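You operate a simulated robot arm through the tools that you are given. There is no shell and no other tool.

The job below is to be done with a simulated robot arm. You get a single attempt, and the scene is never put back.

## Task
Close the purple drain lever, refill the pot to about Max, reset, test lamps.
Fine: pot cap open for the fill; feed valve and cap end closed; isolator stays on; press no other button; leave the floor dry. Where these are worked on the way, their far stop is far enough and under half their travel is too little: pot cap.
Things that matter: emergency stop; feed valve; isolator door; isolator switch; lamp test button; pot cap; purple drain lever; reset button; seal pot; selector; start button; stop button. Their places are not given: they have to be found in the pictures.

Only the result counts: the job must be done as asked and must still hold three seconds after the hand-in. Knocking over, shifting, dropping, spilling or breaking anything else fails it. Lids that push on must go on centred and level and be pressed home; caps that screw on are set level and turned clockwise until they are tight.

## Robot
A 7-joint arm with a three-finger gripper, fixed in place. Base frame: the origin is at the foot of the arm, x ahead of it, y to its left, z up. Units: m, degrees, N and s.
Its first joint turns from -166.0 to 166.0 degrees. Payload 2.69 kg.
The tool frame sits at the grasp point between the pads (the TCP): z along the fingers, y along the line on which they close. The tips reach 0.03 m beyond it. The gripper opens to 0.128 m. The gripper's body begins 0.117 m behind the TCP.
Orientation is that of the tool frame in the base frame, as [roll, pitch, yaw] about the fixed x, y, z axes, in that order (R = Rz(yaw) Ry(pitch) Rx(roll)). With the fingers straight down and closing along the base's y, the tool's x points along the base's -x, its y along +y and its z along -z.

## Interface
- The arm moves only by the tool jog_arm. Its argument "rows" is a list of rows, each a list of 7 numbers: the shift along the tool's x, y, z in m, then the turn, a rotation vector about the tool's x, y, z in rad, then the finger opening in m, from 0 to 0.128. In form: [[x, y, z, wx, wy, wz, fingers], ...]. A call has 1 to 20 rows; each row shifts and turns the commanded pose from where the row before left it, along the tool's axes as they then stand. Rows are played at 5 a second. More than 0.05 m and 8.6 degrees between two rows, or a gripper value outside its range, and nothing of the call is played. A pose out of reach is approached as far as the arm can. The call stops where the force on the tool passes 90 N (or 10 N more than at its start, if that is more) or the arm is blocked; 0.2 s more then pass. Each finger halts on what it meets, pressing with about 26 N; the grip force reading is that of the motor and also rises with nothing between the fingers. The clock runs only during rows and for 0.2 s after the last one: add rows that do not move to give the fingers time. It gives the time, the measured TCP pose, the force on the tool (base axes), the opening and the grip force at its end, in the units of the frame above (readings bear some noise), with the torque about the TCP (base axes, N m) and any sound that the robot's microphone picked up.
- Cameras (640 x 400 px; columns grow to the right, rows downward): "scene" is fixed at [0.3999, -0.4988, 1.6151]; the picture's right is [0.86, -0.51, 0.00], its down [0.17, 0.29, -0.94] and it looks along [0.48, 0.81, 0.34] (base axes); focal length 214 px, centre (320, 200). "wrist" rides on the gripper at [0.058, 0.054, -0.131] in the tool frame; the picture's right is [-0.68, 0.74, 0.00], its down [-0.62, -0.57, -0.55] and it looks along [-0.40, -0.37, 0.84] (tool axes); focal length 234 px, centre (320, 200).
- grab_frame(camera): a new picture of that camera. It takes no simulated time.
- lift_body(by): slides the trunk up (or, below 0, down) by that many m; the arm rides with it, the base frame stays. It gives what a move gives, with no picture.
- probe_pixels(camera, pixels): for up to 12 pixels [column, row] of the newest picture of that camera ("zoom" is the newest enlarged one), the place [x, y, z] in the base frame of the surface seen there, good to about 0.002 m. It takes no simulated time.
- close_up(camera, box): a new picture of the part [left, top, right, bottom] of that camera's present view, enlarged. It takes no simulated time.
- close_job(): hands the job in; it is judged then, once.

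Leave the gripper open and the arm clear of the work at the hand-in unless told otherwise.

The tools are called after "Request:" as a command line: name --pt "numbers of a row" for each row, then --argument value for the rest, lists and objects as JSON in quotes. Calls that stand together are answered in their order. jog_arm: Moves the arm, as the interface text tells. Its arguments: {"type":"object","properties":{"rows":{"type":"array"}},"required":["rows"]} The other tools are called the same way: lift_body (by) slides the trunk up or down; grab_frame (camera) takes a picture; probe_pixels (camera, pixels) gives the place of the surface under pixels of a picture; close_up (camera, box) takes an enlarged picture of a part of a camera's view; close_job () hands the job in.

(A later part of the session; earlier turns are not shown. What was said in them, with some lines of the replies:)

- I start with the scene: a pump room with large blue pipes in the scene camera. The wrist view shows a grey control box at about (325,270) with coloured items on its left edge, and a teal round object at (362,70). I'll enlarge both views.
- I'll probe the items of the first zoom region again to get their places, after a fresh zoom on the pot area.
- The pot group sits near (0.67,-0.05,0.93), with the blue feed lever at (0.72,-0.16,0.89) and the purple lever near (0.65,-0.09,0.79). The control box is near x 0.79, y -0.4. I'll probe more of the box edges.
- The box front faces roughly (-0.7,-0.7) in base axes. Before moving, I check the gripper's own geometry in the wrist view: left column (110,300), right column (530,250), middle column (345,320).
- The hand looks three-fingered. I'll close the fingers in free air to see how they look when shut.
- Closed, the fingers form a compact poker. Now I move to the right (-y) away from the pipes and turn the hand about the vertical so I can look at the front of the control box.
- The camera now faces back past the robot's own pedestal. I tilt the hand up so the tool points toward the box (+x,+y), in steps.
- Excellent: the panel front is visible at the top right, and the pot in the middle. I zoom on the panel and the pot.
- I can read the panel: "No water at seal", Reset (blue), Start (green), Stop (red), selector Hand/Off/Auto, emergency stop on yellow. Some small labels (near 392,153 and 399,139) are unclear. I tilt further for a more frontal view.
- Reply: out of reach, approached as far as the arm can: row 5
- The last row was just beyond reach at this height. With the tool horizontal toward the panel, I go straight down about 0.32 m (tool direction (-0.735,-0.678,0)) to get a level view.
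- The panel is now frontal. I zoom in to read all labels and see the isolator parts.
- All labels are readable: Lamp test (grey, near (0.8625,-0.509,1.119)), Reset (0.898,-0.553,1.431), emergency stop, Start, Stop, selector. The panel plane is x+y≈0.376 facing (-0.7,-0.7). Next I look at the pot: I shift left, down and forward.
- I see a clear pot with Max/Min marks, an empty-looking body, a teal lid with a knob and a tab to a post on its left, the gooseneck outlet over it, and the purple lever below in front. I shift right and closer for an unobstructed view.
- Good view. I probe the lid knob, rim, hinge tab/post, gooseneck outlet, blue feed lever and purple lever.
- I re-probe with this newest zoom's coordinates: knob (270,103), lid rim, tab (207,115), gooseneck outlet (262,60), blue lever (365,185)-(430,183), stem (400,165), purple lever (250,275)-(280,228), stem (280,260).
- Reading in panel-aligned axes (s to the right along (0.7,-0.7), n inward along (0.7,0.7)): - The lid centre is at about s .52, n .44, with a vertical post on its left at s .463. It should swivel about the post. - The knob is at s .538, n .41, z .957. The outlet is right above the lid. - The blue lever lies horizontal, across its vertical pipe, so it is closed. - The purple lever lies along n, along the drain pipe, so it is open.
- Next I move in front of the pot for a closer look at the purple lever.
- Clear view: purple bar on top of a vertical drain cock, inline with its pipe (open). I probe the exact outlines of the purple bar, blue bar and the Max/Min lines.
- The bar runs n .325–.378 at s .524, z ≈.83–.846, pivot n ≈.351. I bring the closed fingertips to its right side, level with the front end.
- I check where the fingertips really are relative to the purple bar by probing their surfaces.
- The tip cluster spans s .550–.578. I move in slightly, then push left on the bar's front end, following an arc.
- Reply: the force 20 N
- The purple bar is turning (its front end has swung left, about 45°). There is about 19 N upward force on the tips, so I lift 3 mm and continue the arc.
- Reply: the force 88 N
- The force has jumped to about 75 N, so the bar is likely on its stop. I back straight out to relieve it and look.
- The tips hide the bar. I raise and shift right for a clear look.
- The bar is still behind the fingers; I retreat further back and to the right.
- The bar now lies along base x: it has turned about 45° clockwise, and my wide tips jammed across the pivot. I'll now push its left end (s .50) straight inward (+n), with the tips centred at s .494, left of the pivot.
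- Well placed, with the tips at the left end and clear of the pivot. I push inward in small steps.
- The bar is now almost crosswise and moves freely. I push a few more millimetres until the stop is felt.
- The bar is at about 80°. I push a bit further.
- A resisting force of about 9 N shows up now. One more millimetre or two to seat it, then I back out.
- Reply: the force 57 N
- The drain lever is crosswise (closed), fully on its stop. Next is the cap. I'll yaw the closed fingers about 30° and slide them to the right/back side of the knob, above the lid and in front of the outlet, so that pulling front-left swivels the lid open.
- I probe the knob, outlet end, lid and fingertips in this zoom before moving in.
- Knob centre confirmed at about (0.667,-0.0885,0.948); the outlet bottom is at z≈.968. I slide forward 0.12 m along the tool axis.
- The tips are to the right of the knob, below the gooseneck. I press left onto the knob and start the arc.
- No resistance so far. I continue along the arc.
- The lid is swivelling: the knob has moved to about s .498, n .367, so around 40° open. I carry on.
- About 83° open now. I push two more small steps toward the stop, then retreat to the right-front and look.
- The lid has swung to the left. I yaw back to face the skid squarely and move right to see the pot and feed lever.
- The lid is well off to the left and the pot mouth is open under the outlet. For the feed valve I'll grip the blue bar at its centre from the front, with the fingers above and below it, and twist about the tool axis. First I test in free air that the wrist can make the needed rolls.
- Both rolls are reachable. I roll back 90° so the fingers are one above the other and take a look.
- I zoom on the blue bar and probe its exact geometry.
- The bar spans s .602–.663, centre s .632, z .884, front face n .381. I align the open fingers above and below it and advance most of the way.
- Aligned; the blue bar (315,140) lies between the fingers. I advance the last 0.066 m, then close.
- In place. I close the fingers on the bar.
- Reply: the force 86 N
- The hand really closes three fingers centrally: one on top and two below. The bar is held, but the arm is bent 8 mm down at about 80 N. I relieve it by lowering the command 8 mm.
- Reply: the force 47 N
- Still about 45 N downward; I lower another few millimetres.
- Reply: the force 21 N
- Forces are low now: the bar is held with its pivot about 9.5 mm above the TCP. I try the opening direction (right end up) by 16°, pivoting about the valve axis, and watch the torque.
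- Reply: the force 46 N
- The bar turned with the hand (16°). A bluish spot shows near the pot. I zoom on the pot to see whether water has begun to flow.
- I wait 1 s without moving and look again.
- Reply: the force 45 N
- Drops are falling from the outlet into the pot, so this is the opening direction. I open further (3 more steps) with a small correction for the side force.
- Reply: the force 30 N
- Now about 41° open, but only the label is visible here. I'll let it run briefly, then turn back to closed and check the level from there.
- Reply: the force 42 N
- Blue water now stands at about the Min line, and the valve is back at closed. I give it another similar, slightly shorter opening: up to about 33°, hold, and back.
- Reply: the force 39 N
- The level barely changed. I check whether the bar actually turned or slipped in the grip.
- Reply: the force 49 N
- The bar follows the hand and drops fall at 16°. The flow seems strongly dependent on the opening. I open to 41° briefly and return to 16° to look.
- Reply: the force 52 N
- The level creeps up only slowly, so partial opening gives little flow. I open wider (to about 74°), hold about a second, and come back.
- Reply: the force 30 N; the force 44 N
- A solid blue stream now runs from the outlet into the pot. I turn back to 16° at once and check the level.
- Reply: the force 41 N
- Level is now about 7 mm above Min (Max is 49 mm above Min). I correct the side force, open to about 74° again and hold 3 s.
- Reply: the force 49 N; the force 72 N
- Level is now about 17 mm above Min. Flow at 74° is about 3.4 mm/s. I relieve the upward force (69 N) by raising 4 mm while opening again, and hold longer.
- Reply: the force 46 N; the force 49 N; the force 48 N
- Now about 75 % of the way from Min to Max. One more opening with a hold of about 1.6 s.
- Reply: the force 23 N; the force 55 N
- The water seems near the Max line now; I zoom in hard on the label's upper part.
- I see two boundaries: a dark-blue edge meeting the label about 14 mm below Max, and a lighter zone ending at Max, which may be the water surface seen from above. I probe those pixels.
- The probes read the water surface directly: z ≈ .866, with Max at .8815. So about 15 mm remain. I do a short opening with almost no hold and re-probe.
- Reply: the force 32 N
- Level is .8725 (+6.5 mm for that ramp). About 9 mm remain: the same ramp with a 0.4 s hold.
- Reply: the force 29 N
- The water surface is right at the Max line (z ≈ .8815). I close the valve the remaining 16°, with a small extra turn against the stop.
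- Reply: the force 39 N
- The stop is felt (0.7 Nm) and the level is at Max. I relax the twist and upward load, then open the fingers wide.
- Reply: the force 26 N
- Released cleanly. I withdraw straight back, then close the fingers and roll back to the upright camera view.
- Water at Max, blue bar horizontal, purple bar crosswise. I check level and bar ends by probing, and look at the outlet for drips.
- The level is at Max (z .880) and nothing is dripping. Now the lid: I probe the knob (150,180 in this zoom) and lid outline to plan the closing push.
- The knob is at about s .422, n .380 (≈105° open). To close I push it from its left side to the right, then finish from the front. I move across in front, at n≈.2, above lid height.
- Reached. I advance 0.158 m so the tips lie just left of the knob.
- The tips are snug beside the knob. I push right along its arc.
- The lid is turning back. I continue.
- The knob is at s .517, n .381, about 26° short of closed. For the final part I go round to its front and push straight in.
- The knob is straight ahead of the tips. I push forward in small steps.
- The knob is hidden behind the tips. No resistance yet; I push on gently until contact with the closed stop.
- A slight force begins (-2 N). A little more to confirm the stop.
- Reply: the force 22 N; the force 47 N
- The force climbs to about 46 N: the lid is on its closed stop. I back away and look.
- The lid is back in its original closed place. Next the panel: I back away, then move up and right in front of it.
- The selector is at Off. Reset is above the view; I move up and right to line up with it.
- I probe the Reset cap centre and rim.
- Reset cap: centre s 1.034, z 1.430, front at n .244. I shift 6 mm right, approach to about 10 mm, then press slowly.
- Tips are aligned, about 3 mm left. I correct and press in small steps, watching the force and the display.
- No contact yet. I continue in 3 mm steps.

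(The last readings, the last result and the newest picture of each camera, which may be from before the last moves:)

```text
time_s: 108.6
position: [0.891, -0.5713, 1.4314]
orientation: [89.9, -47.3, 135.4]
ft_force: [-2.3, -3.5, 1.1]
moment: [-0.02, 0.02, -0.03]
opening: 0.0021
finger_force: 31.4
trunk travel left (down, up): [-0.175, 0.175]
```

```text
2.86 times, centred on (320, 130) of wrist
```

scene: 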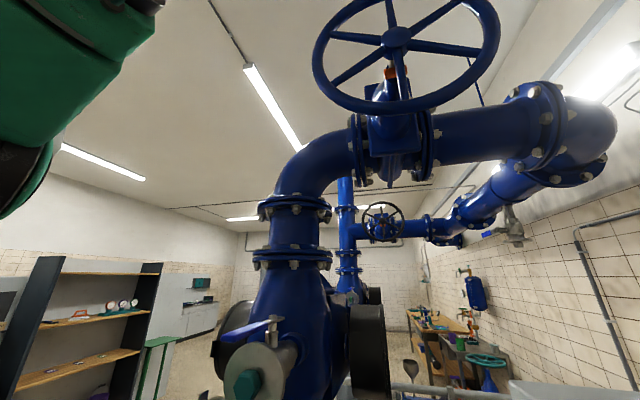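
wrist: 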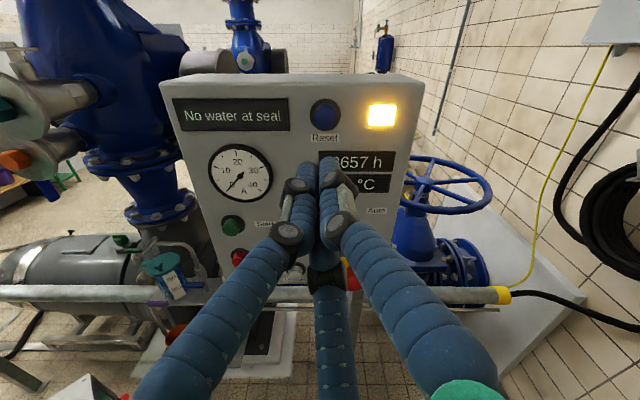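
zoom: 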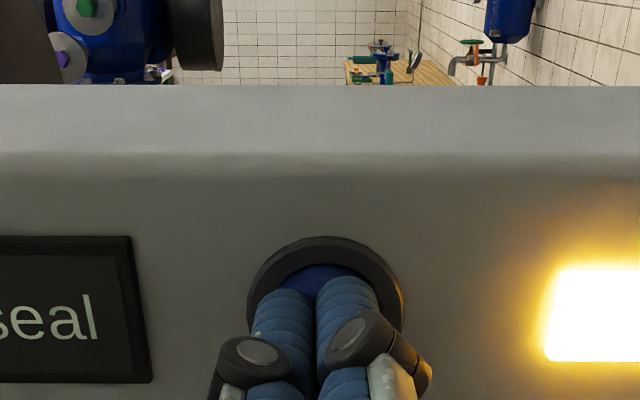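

About 4 N: the button is being pressed. I go on.

Request:
jog_arm --pt "0 0 0.002 0 0 0 0.0" --pt "0 0 0 0 0 0 0.0"

Request:
jog_arm --pt "0 0 0.002 0 0 0 0.0" --pt "0 0 0 0 0 0 0.0"

Request:
close_up --camera "wrist" --box '[120, 60, 420, 240]'

```text
time_s: 109.2
position: [0.8912, -0.5701, 1.4304]
orientation: [90.0, -47.4, 135.3]
ft_force: [-2.8, -1.8, 0.8]
moment: [0.02, 0.0, 0.01]
opening: 0.002
finger_force: 31.1
trunk travel left (down, up): [-0.175, 0.175]
heard: click
```

```text
time_s: 109.8
position: [0.8929, -0.5681, 1.4305]
orientation: [89.8, -47.3, 135.4]
ft_force: [-3.7, -2.0, 0.4]
moment: [0.01, -0.06, 0.06]
opening: 0.002
finger_force: 31.2
trunk travel left (down, up): [-0.175, 0.175]
```

```text
2.13 times, centred on (270, 150) of wrist
```

zoom: 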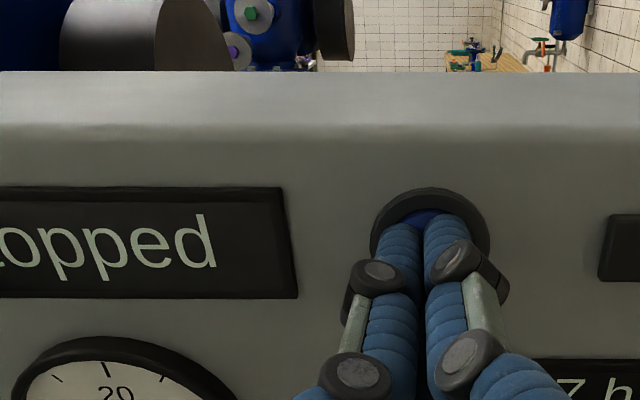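

A click was heard: the display now reads "…opped" (Stopped) and the lamp is off. I back off, then look at the lamp test button.

Request:
jog_arm --pt "0 0 -0.02 0 0 0 0.0" --pt "0 0 -0.04 0 0 0 0.0" --pt "0 0 -0.04 0 0 0 0.0" --pt "0 0 -0.04 0 0 0 0.0" --pt "0 0 -0.04 0 0 0 0.0"

Request:
grab_frame --camera "wrist"

```text
time_s: 111.0
position: [0.7682, -0.6969, 1.4278]
orientation: [89.9, -47.4, 135.3]
ft_force: [-0.2, 0.2, 0.0]
moment: [0.02, 0.0, 0.04]
opening: 0.0019
finger_force: 31.5
trunk travel left (down, up): [-0.175, 0.175]
```

```text
taken
```

wrist: 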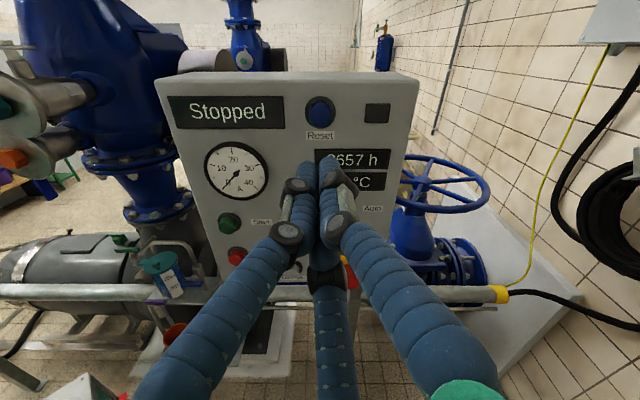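

Display reads "Stopped", lamp out. I move down in front of the lamp test button, staying well back from the panel.

Request:
jog_arm --pt "-0.0224 -0.0319 0 0 0 0 0.0" --pt "-0.0224 -0.0319 0 0 0 0 0.0" --pt "-0.0224 -0.0319 0 0 0 0 0.0" --pt "-0.0224 -0.0319 0 0 0 0 0.0" --pt "-0.0224 -0.0319 0 0 0 0 0.0" --pt "-0.0224 -0.0319 0 0 0 0 0.0" --pt "-0.0224 -0.0319 0 0 0 0 0.0" --pt "-0.0224 -0.0319 0 0 0 0 0.0"

Request:
grab_frame --camera "wrist"

Request:
close_up --camera "wrist" --box '[220, 40, 460, 200]'

```text
time_s: 112.8
position: [0.7209, -0.6495, 1.1263]
orientation: [89.9, -47.2, 135.3]
ft_force: [0.3, 0.3, 0.3]
moment: [-0.06, 0.03, 0.02]
opening: 0.0023
finger_force: 31.3
trunk travel left (down, up): [-0.175, 0.175]
```

```text
taken
```

wrist: 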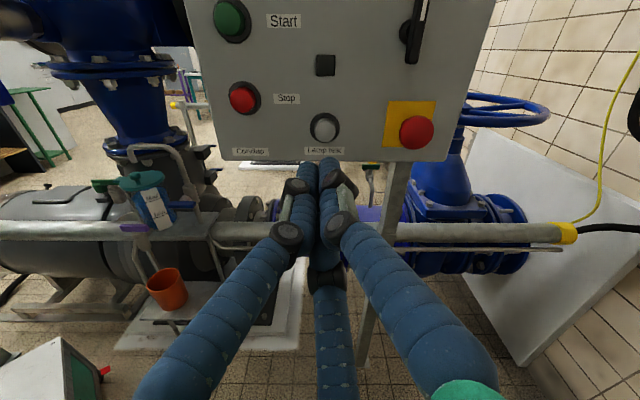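

```text
2.50 times, centred on (340, 120) of wrist
```

zoom: 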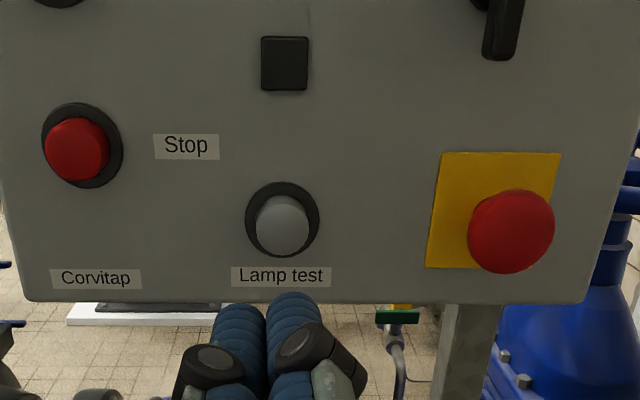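

Request:
probe_pixels --camera "zoom" --pixels '[[283, 225], [262, 225], [304, 225], [283, 203], [283, 247], [249, 220], [317, 220], [282, 186], [240, 320], [295, 310], [510, 230]]'

```text
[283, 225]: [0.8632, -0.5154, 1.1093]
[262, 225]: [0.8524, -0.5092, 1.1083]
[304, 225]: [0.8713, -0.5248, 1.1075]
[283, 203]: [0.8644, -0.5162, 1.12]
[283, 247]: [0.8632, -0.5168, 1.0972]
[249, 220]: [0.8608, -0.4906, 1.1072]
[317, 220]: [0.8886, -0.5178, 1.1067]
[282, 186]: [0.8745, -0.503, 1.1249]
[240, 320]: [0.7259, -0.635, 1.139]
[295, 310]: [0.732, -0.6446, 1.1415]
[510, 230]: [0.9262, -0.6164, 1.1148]
```

Lamp test cap: centre s .975, z 1.1085, front at n .246. The e-stop edge is about 9 cm to the right, so there is enough room. I align and approach.

Request:
jog_arm --pt "-0.017 -0.0075 0 0 0 0 0.0" --pt "0 0 0.04 0 0 0 0.0" --pt "0 0 0.04 0 0 0 0.0" --pt "0 0 0.04 0 0 0 0.0" --pt "0 0 0.03 0 0 0 0.0"

Request:
close_up --camera "wrist" --box '[200, 50, 440, 210]'

```text
time_s: 114.0
position: [0.8317, -0.5458, 1.1079]
orientation: [90.0, -47.3, 135.3]
ft_force: [0.3, -0.2, 0.7]
moment: [0.03, 0.01, 0.01]
opening: 0.0022
finger_force: 31.7
trunk travel left (down, up): [-0.175, 0.175]
```

```text
2.50 times, centred on (320, 130) of wrist
```

zoom: 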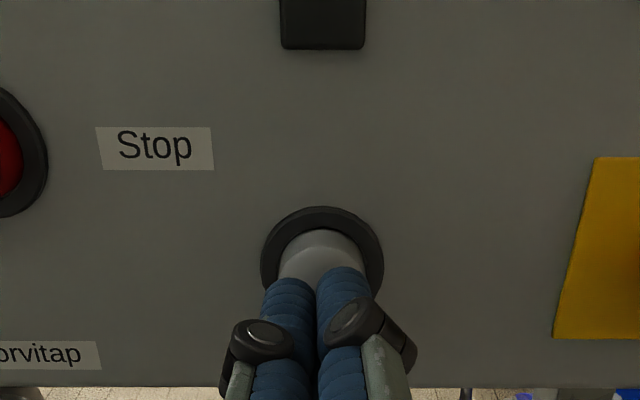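

Aligned. I press: first to near contact, then in 2 mm steps.

Request:
jog_arm --pt "-0.0014 0.0015 0.01 0 0 0 0.0" --pt "0 0 0.008 0 0 0 0.0" --pt "0 0 0.003 0 0 0 0.0"

Request:
jog_arm --pt "0 0 0.002 0 0 0 0.0" --pt "0 0 0.002 0 0 0 0.0"

Request:
jog_arm --pt "0 0 0.002 0 0 0 0.0" --pt "0 0 0.0 0 0 0 0.0"

Request:
close_up --camera "wrist" --box '[200, 50, 440, 210]'

```text
time_s: 114.8
position: [0.8472, -0.5333, 1.1069]
orientation: [89.8, -47.3, 135.3]
ft_force: [-1.4, -0.4, -0.1]
moment: [0.0, 0.02, 0.01]
opening: 0.0023
finger_force: 31.9
trunk travel left (down, up): [-0.175, 0.175]
```

```text
time_s: 115.4
position: [0.8497, -0.5309, 1.1068]
orientation: [89.8, -47.3, 135.3]
ft_force: [-1.9, -1.8, -1.2]
moment: [0.0, 0.03, 0.02]
opening: 0.0019
finger_force: 31.6
trunk travel left (down, up): [-0.175, 0.175]
```

```text
time_s: 116.0
position: [0.852, -0.5303, 1.1084]
orientation: [89.8, -47.3, 135.3]
ft_force: [-2.5, -1.3, -1.0]
moment: [-0.04, 0.04, 0.03]
opening: 0.002
finger_force: 31.5
trunk travel left (down, up): [-0.175, 0.175]
```

```text
2.50 times, centred on (320, 130) of wrist
```

zoom: 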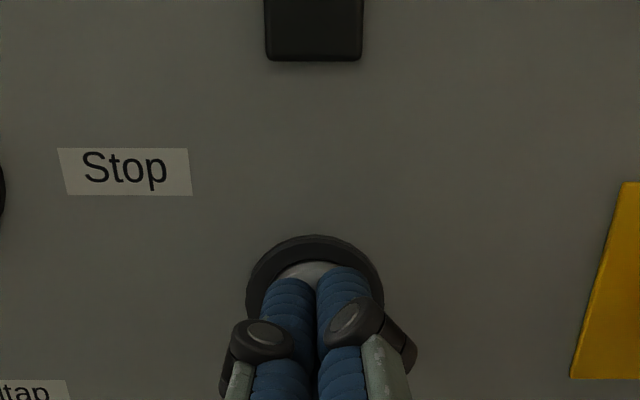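

About 3 N and no click yet; I press further.

Request:
jog_arm --pt "0 0 0.002 0 0 0 0.0" --pt "0 0 0.0 0 0 0 0.0"

Request:
grab_frame --camera "wrist"

```text
time_s: 116.6
position: [0.8516, -0.5301, 1.1094]
orientation: [89.9, -47.3, 135.3]
ft_force: [-1.8, -3.7, 0.4]
moment: [-0.02, 0.03, -0.05]
opening: 0.002
finger_force: 31.6
trunk travel left (down, up): [-0.175, 0.175]
heard: click
```

```text
taken
```

wrist: 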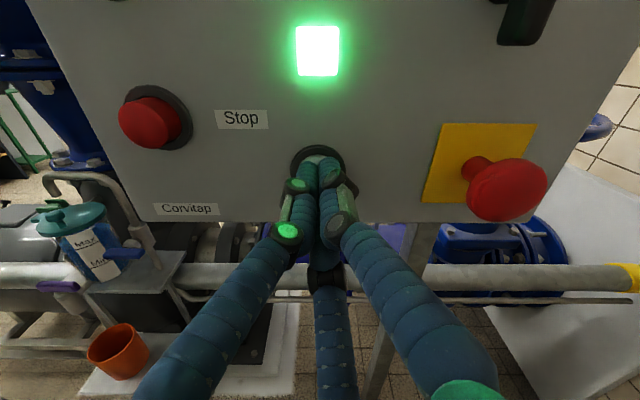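

Click: the green lamp lights up, so the lamp test works. I hold it a second, then back off and check that everything is as it should be.

Request:
jog_arm --pt "0 0 0.0005 0 0 0 0.0" --pt "0 0 0 0 0 0 0.0" --pt "0 0 0 0 0 0 0.0" --pt "0 0 0 0 0 0 0.0" --pt "0 0 0 0 0 0 0.0"

Request:
jog_arm --pt "0 0 -0.02 0 0 0 0.0" --pt "0 0 -0.04 0 0 0 0.0" --pt "0 0 -0.04 0 0 0 0.0" --pt "0 0 -0.04 0 0 0 0.0" --pt "0 0 -0.04 0 0 0 0.0" --pt "0 0 -0.04 0 0 0 0.0" --pt "0.0294 0.0271 -0.02 0 0 0 0.0" --pt "0.0294 0.0271 0 0 0 0 0.0" --pt "0.0294 0.0271 0 0 0 0 0.0" --pt "0.0294 0.0271 0 0 0 0 0.0" --pt "0.0294 0.0271 0 0 0 0 0.03" --pt "0 0 0 0 0 0 0.06"

Request:
grab_frame --camera "wrist"

```text
time_s: 117.8
position: [0.8512, -0.5291, 1.1076]
orientation: [89.9, -47.3, 135.3]
ft_force: [-0.9, -3.8, 0.0]
moment: [-0.02, 0.0, 0.0]
opening: 0.0019
finger_force: 31.9
trunk travel left (down, up): [-0.175, 0.175]
```

```text
time_s: 120.4
position: [0.6855, -0.6974, 1.3069]
orientation: [89.9, -47.3, 135.4]
ft_force: [-0.3, 1.3, -0.7]
moment: [-0.04, 0.0, -0.06]
opening: 0.06
finger_force: 0.0
trunk travel left (down, up): [-0.175, 0.175]
```

```text
taken
```

wrist: 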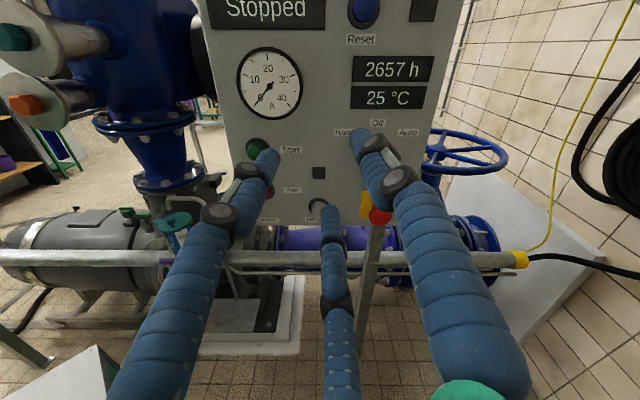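

Panel reads "Stopped", lamps off again. I open the gripper fully, move left, and take a final look at pot, levers and floor.

Request:
jog_arm --pt "0.0271 -0.0294 0 0 0 0 0.09" --pt "0.0271 -0.0294 0 0 0 0 0.128" --pt "0.0271 -0.0294 0 0 0 0 0.128" --pt "0.0271 -0.0294 0 0 0 0 0.128" --pt "0 0 0 0 0 0 0.128"

Request:
grab_frame --camera "wrist"

Request:
close_up --camera "wrist" --box '[180, 160, 340, 300]'

```text
time_s: 121.6
position: [0.5704, -0.5845, 1.3105]
orientation: [90.0, -47.3, 135.3]
ft_force: [-0.4, 0.3, 0.0]
moment: [-0.04, 0.02, -0.06]
opening: 0.1279
finger_force: 0.0
trunk travel left (down, up): [-0.175, 0.175]
```

```text
taken
```

wrist: 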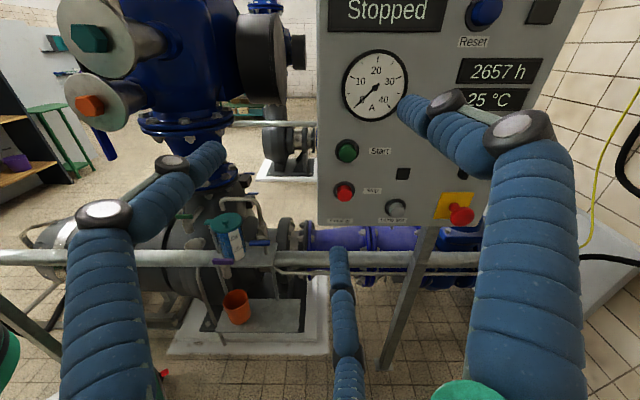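

```text
2.86 times, centred on (260, 230) of wrist
```

zoom: 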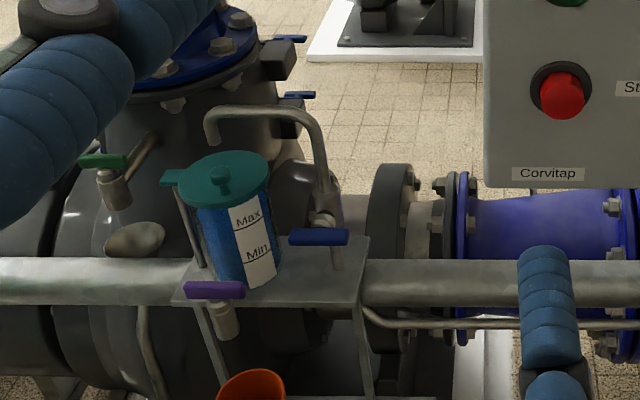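

Final check: the lid is on the pot and the water is at Max. The feed lever is horizontal (closed) and the drain lever crosswise (closed). The floor is dry, the panel reads "Stopped" with the selector at Off, and the emergency stop and isolator were not touched. The gripper is open and clear of the work, so I hand in.

Request:
close_job

```text
The job is handed in.
```

The job is done and handed in. I don't have the judge's result yet.

- **Drain lever:** the purple lever is crosswise (closed), turned until it met its stop.
- **Pot fill:** I swung the cap open, filled through the feed valve, and the water stands at the Max line (z about 0.88 m).
- **Feed valve and cap:** both are closed again. The blue lever is back on its stop and the cap is back in its original place on the pot.
- **Reset:** the button clicked, the display changed from "No water at seal" to "Stopped", and the warning lamp went out.
- **Lamp test:** the button clicked and the green lamp lit while I held it. It was out again after release.

I pressed no other button. The selector reads Off, and I did not touch the emergency stop, start or stop. I never made out the isolator door or switch in the pictures, so I did not check them; nothing was done that should have moved them. No water showed on the floor in the last picture. The gripper is open and the arm is clear of the work.
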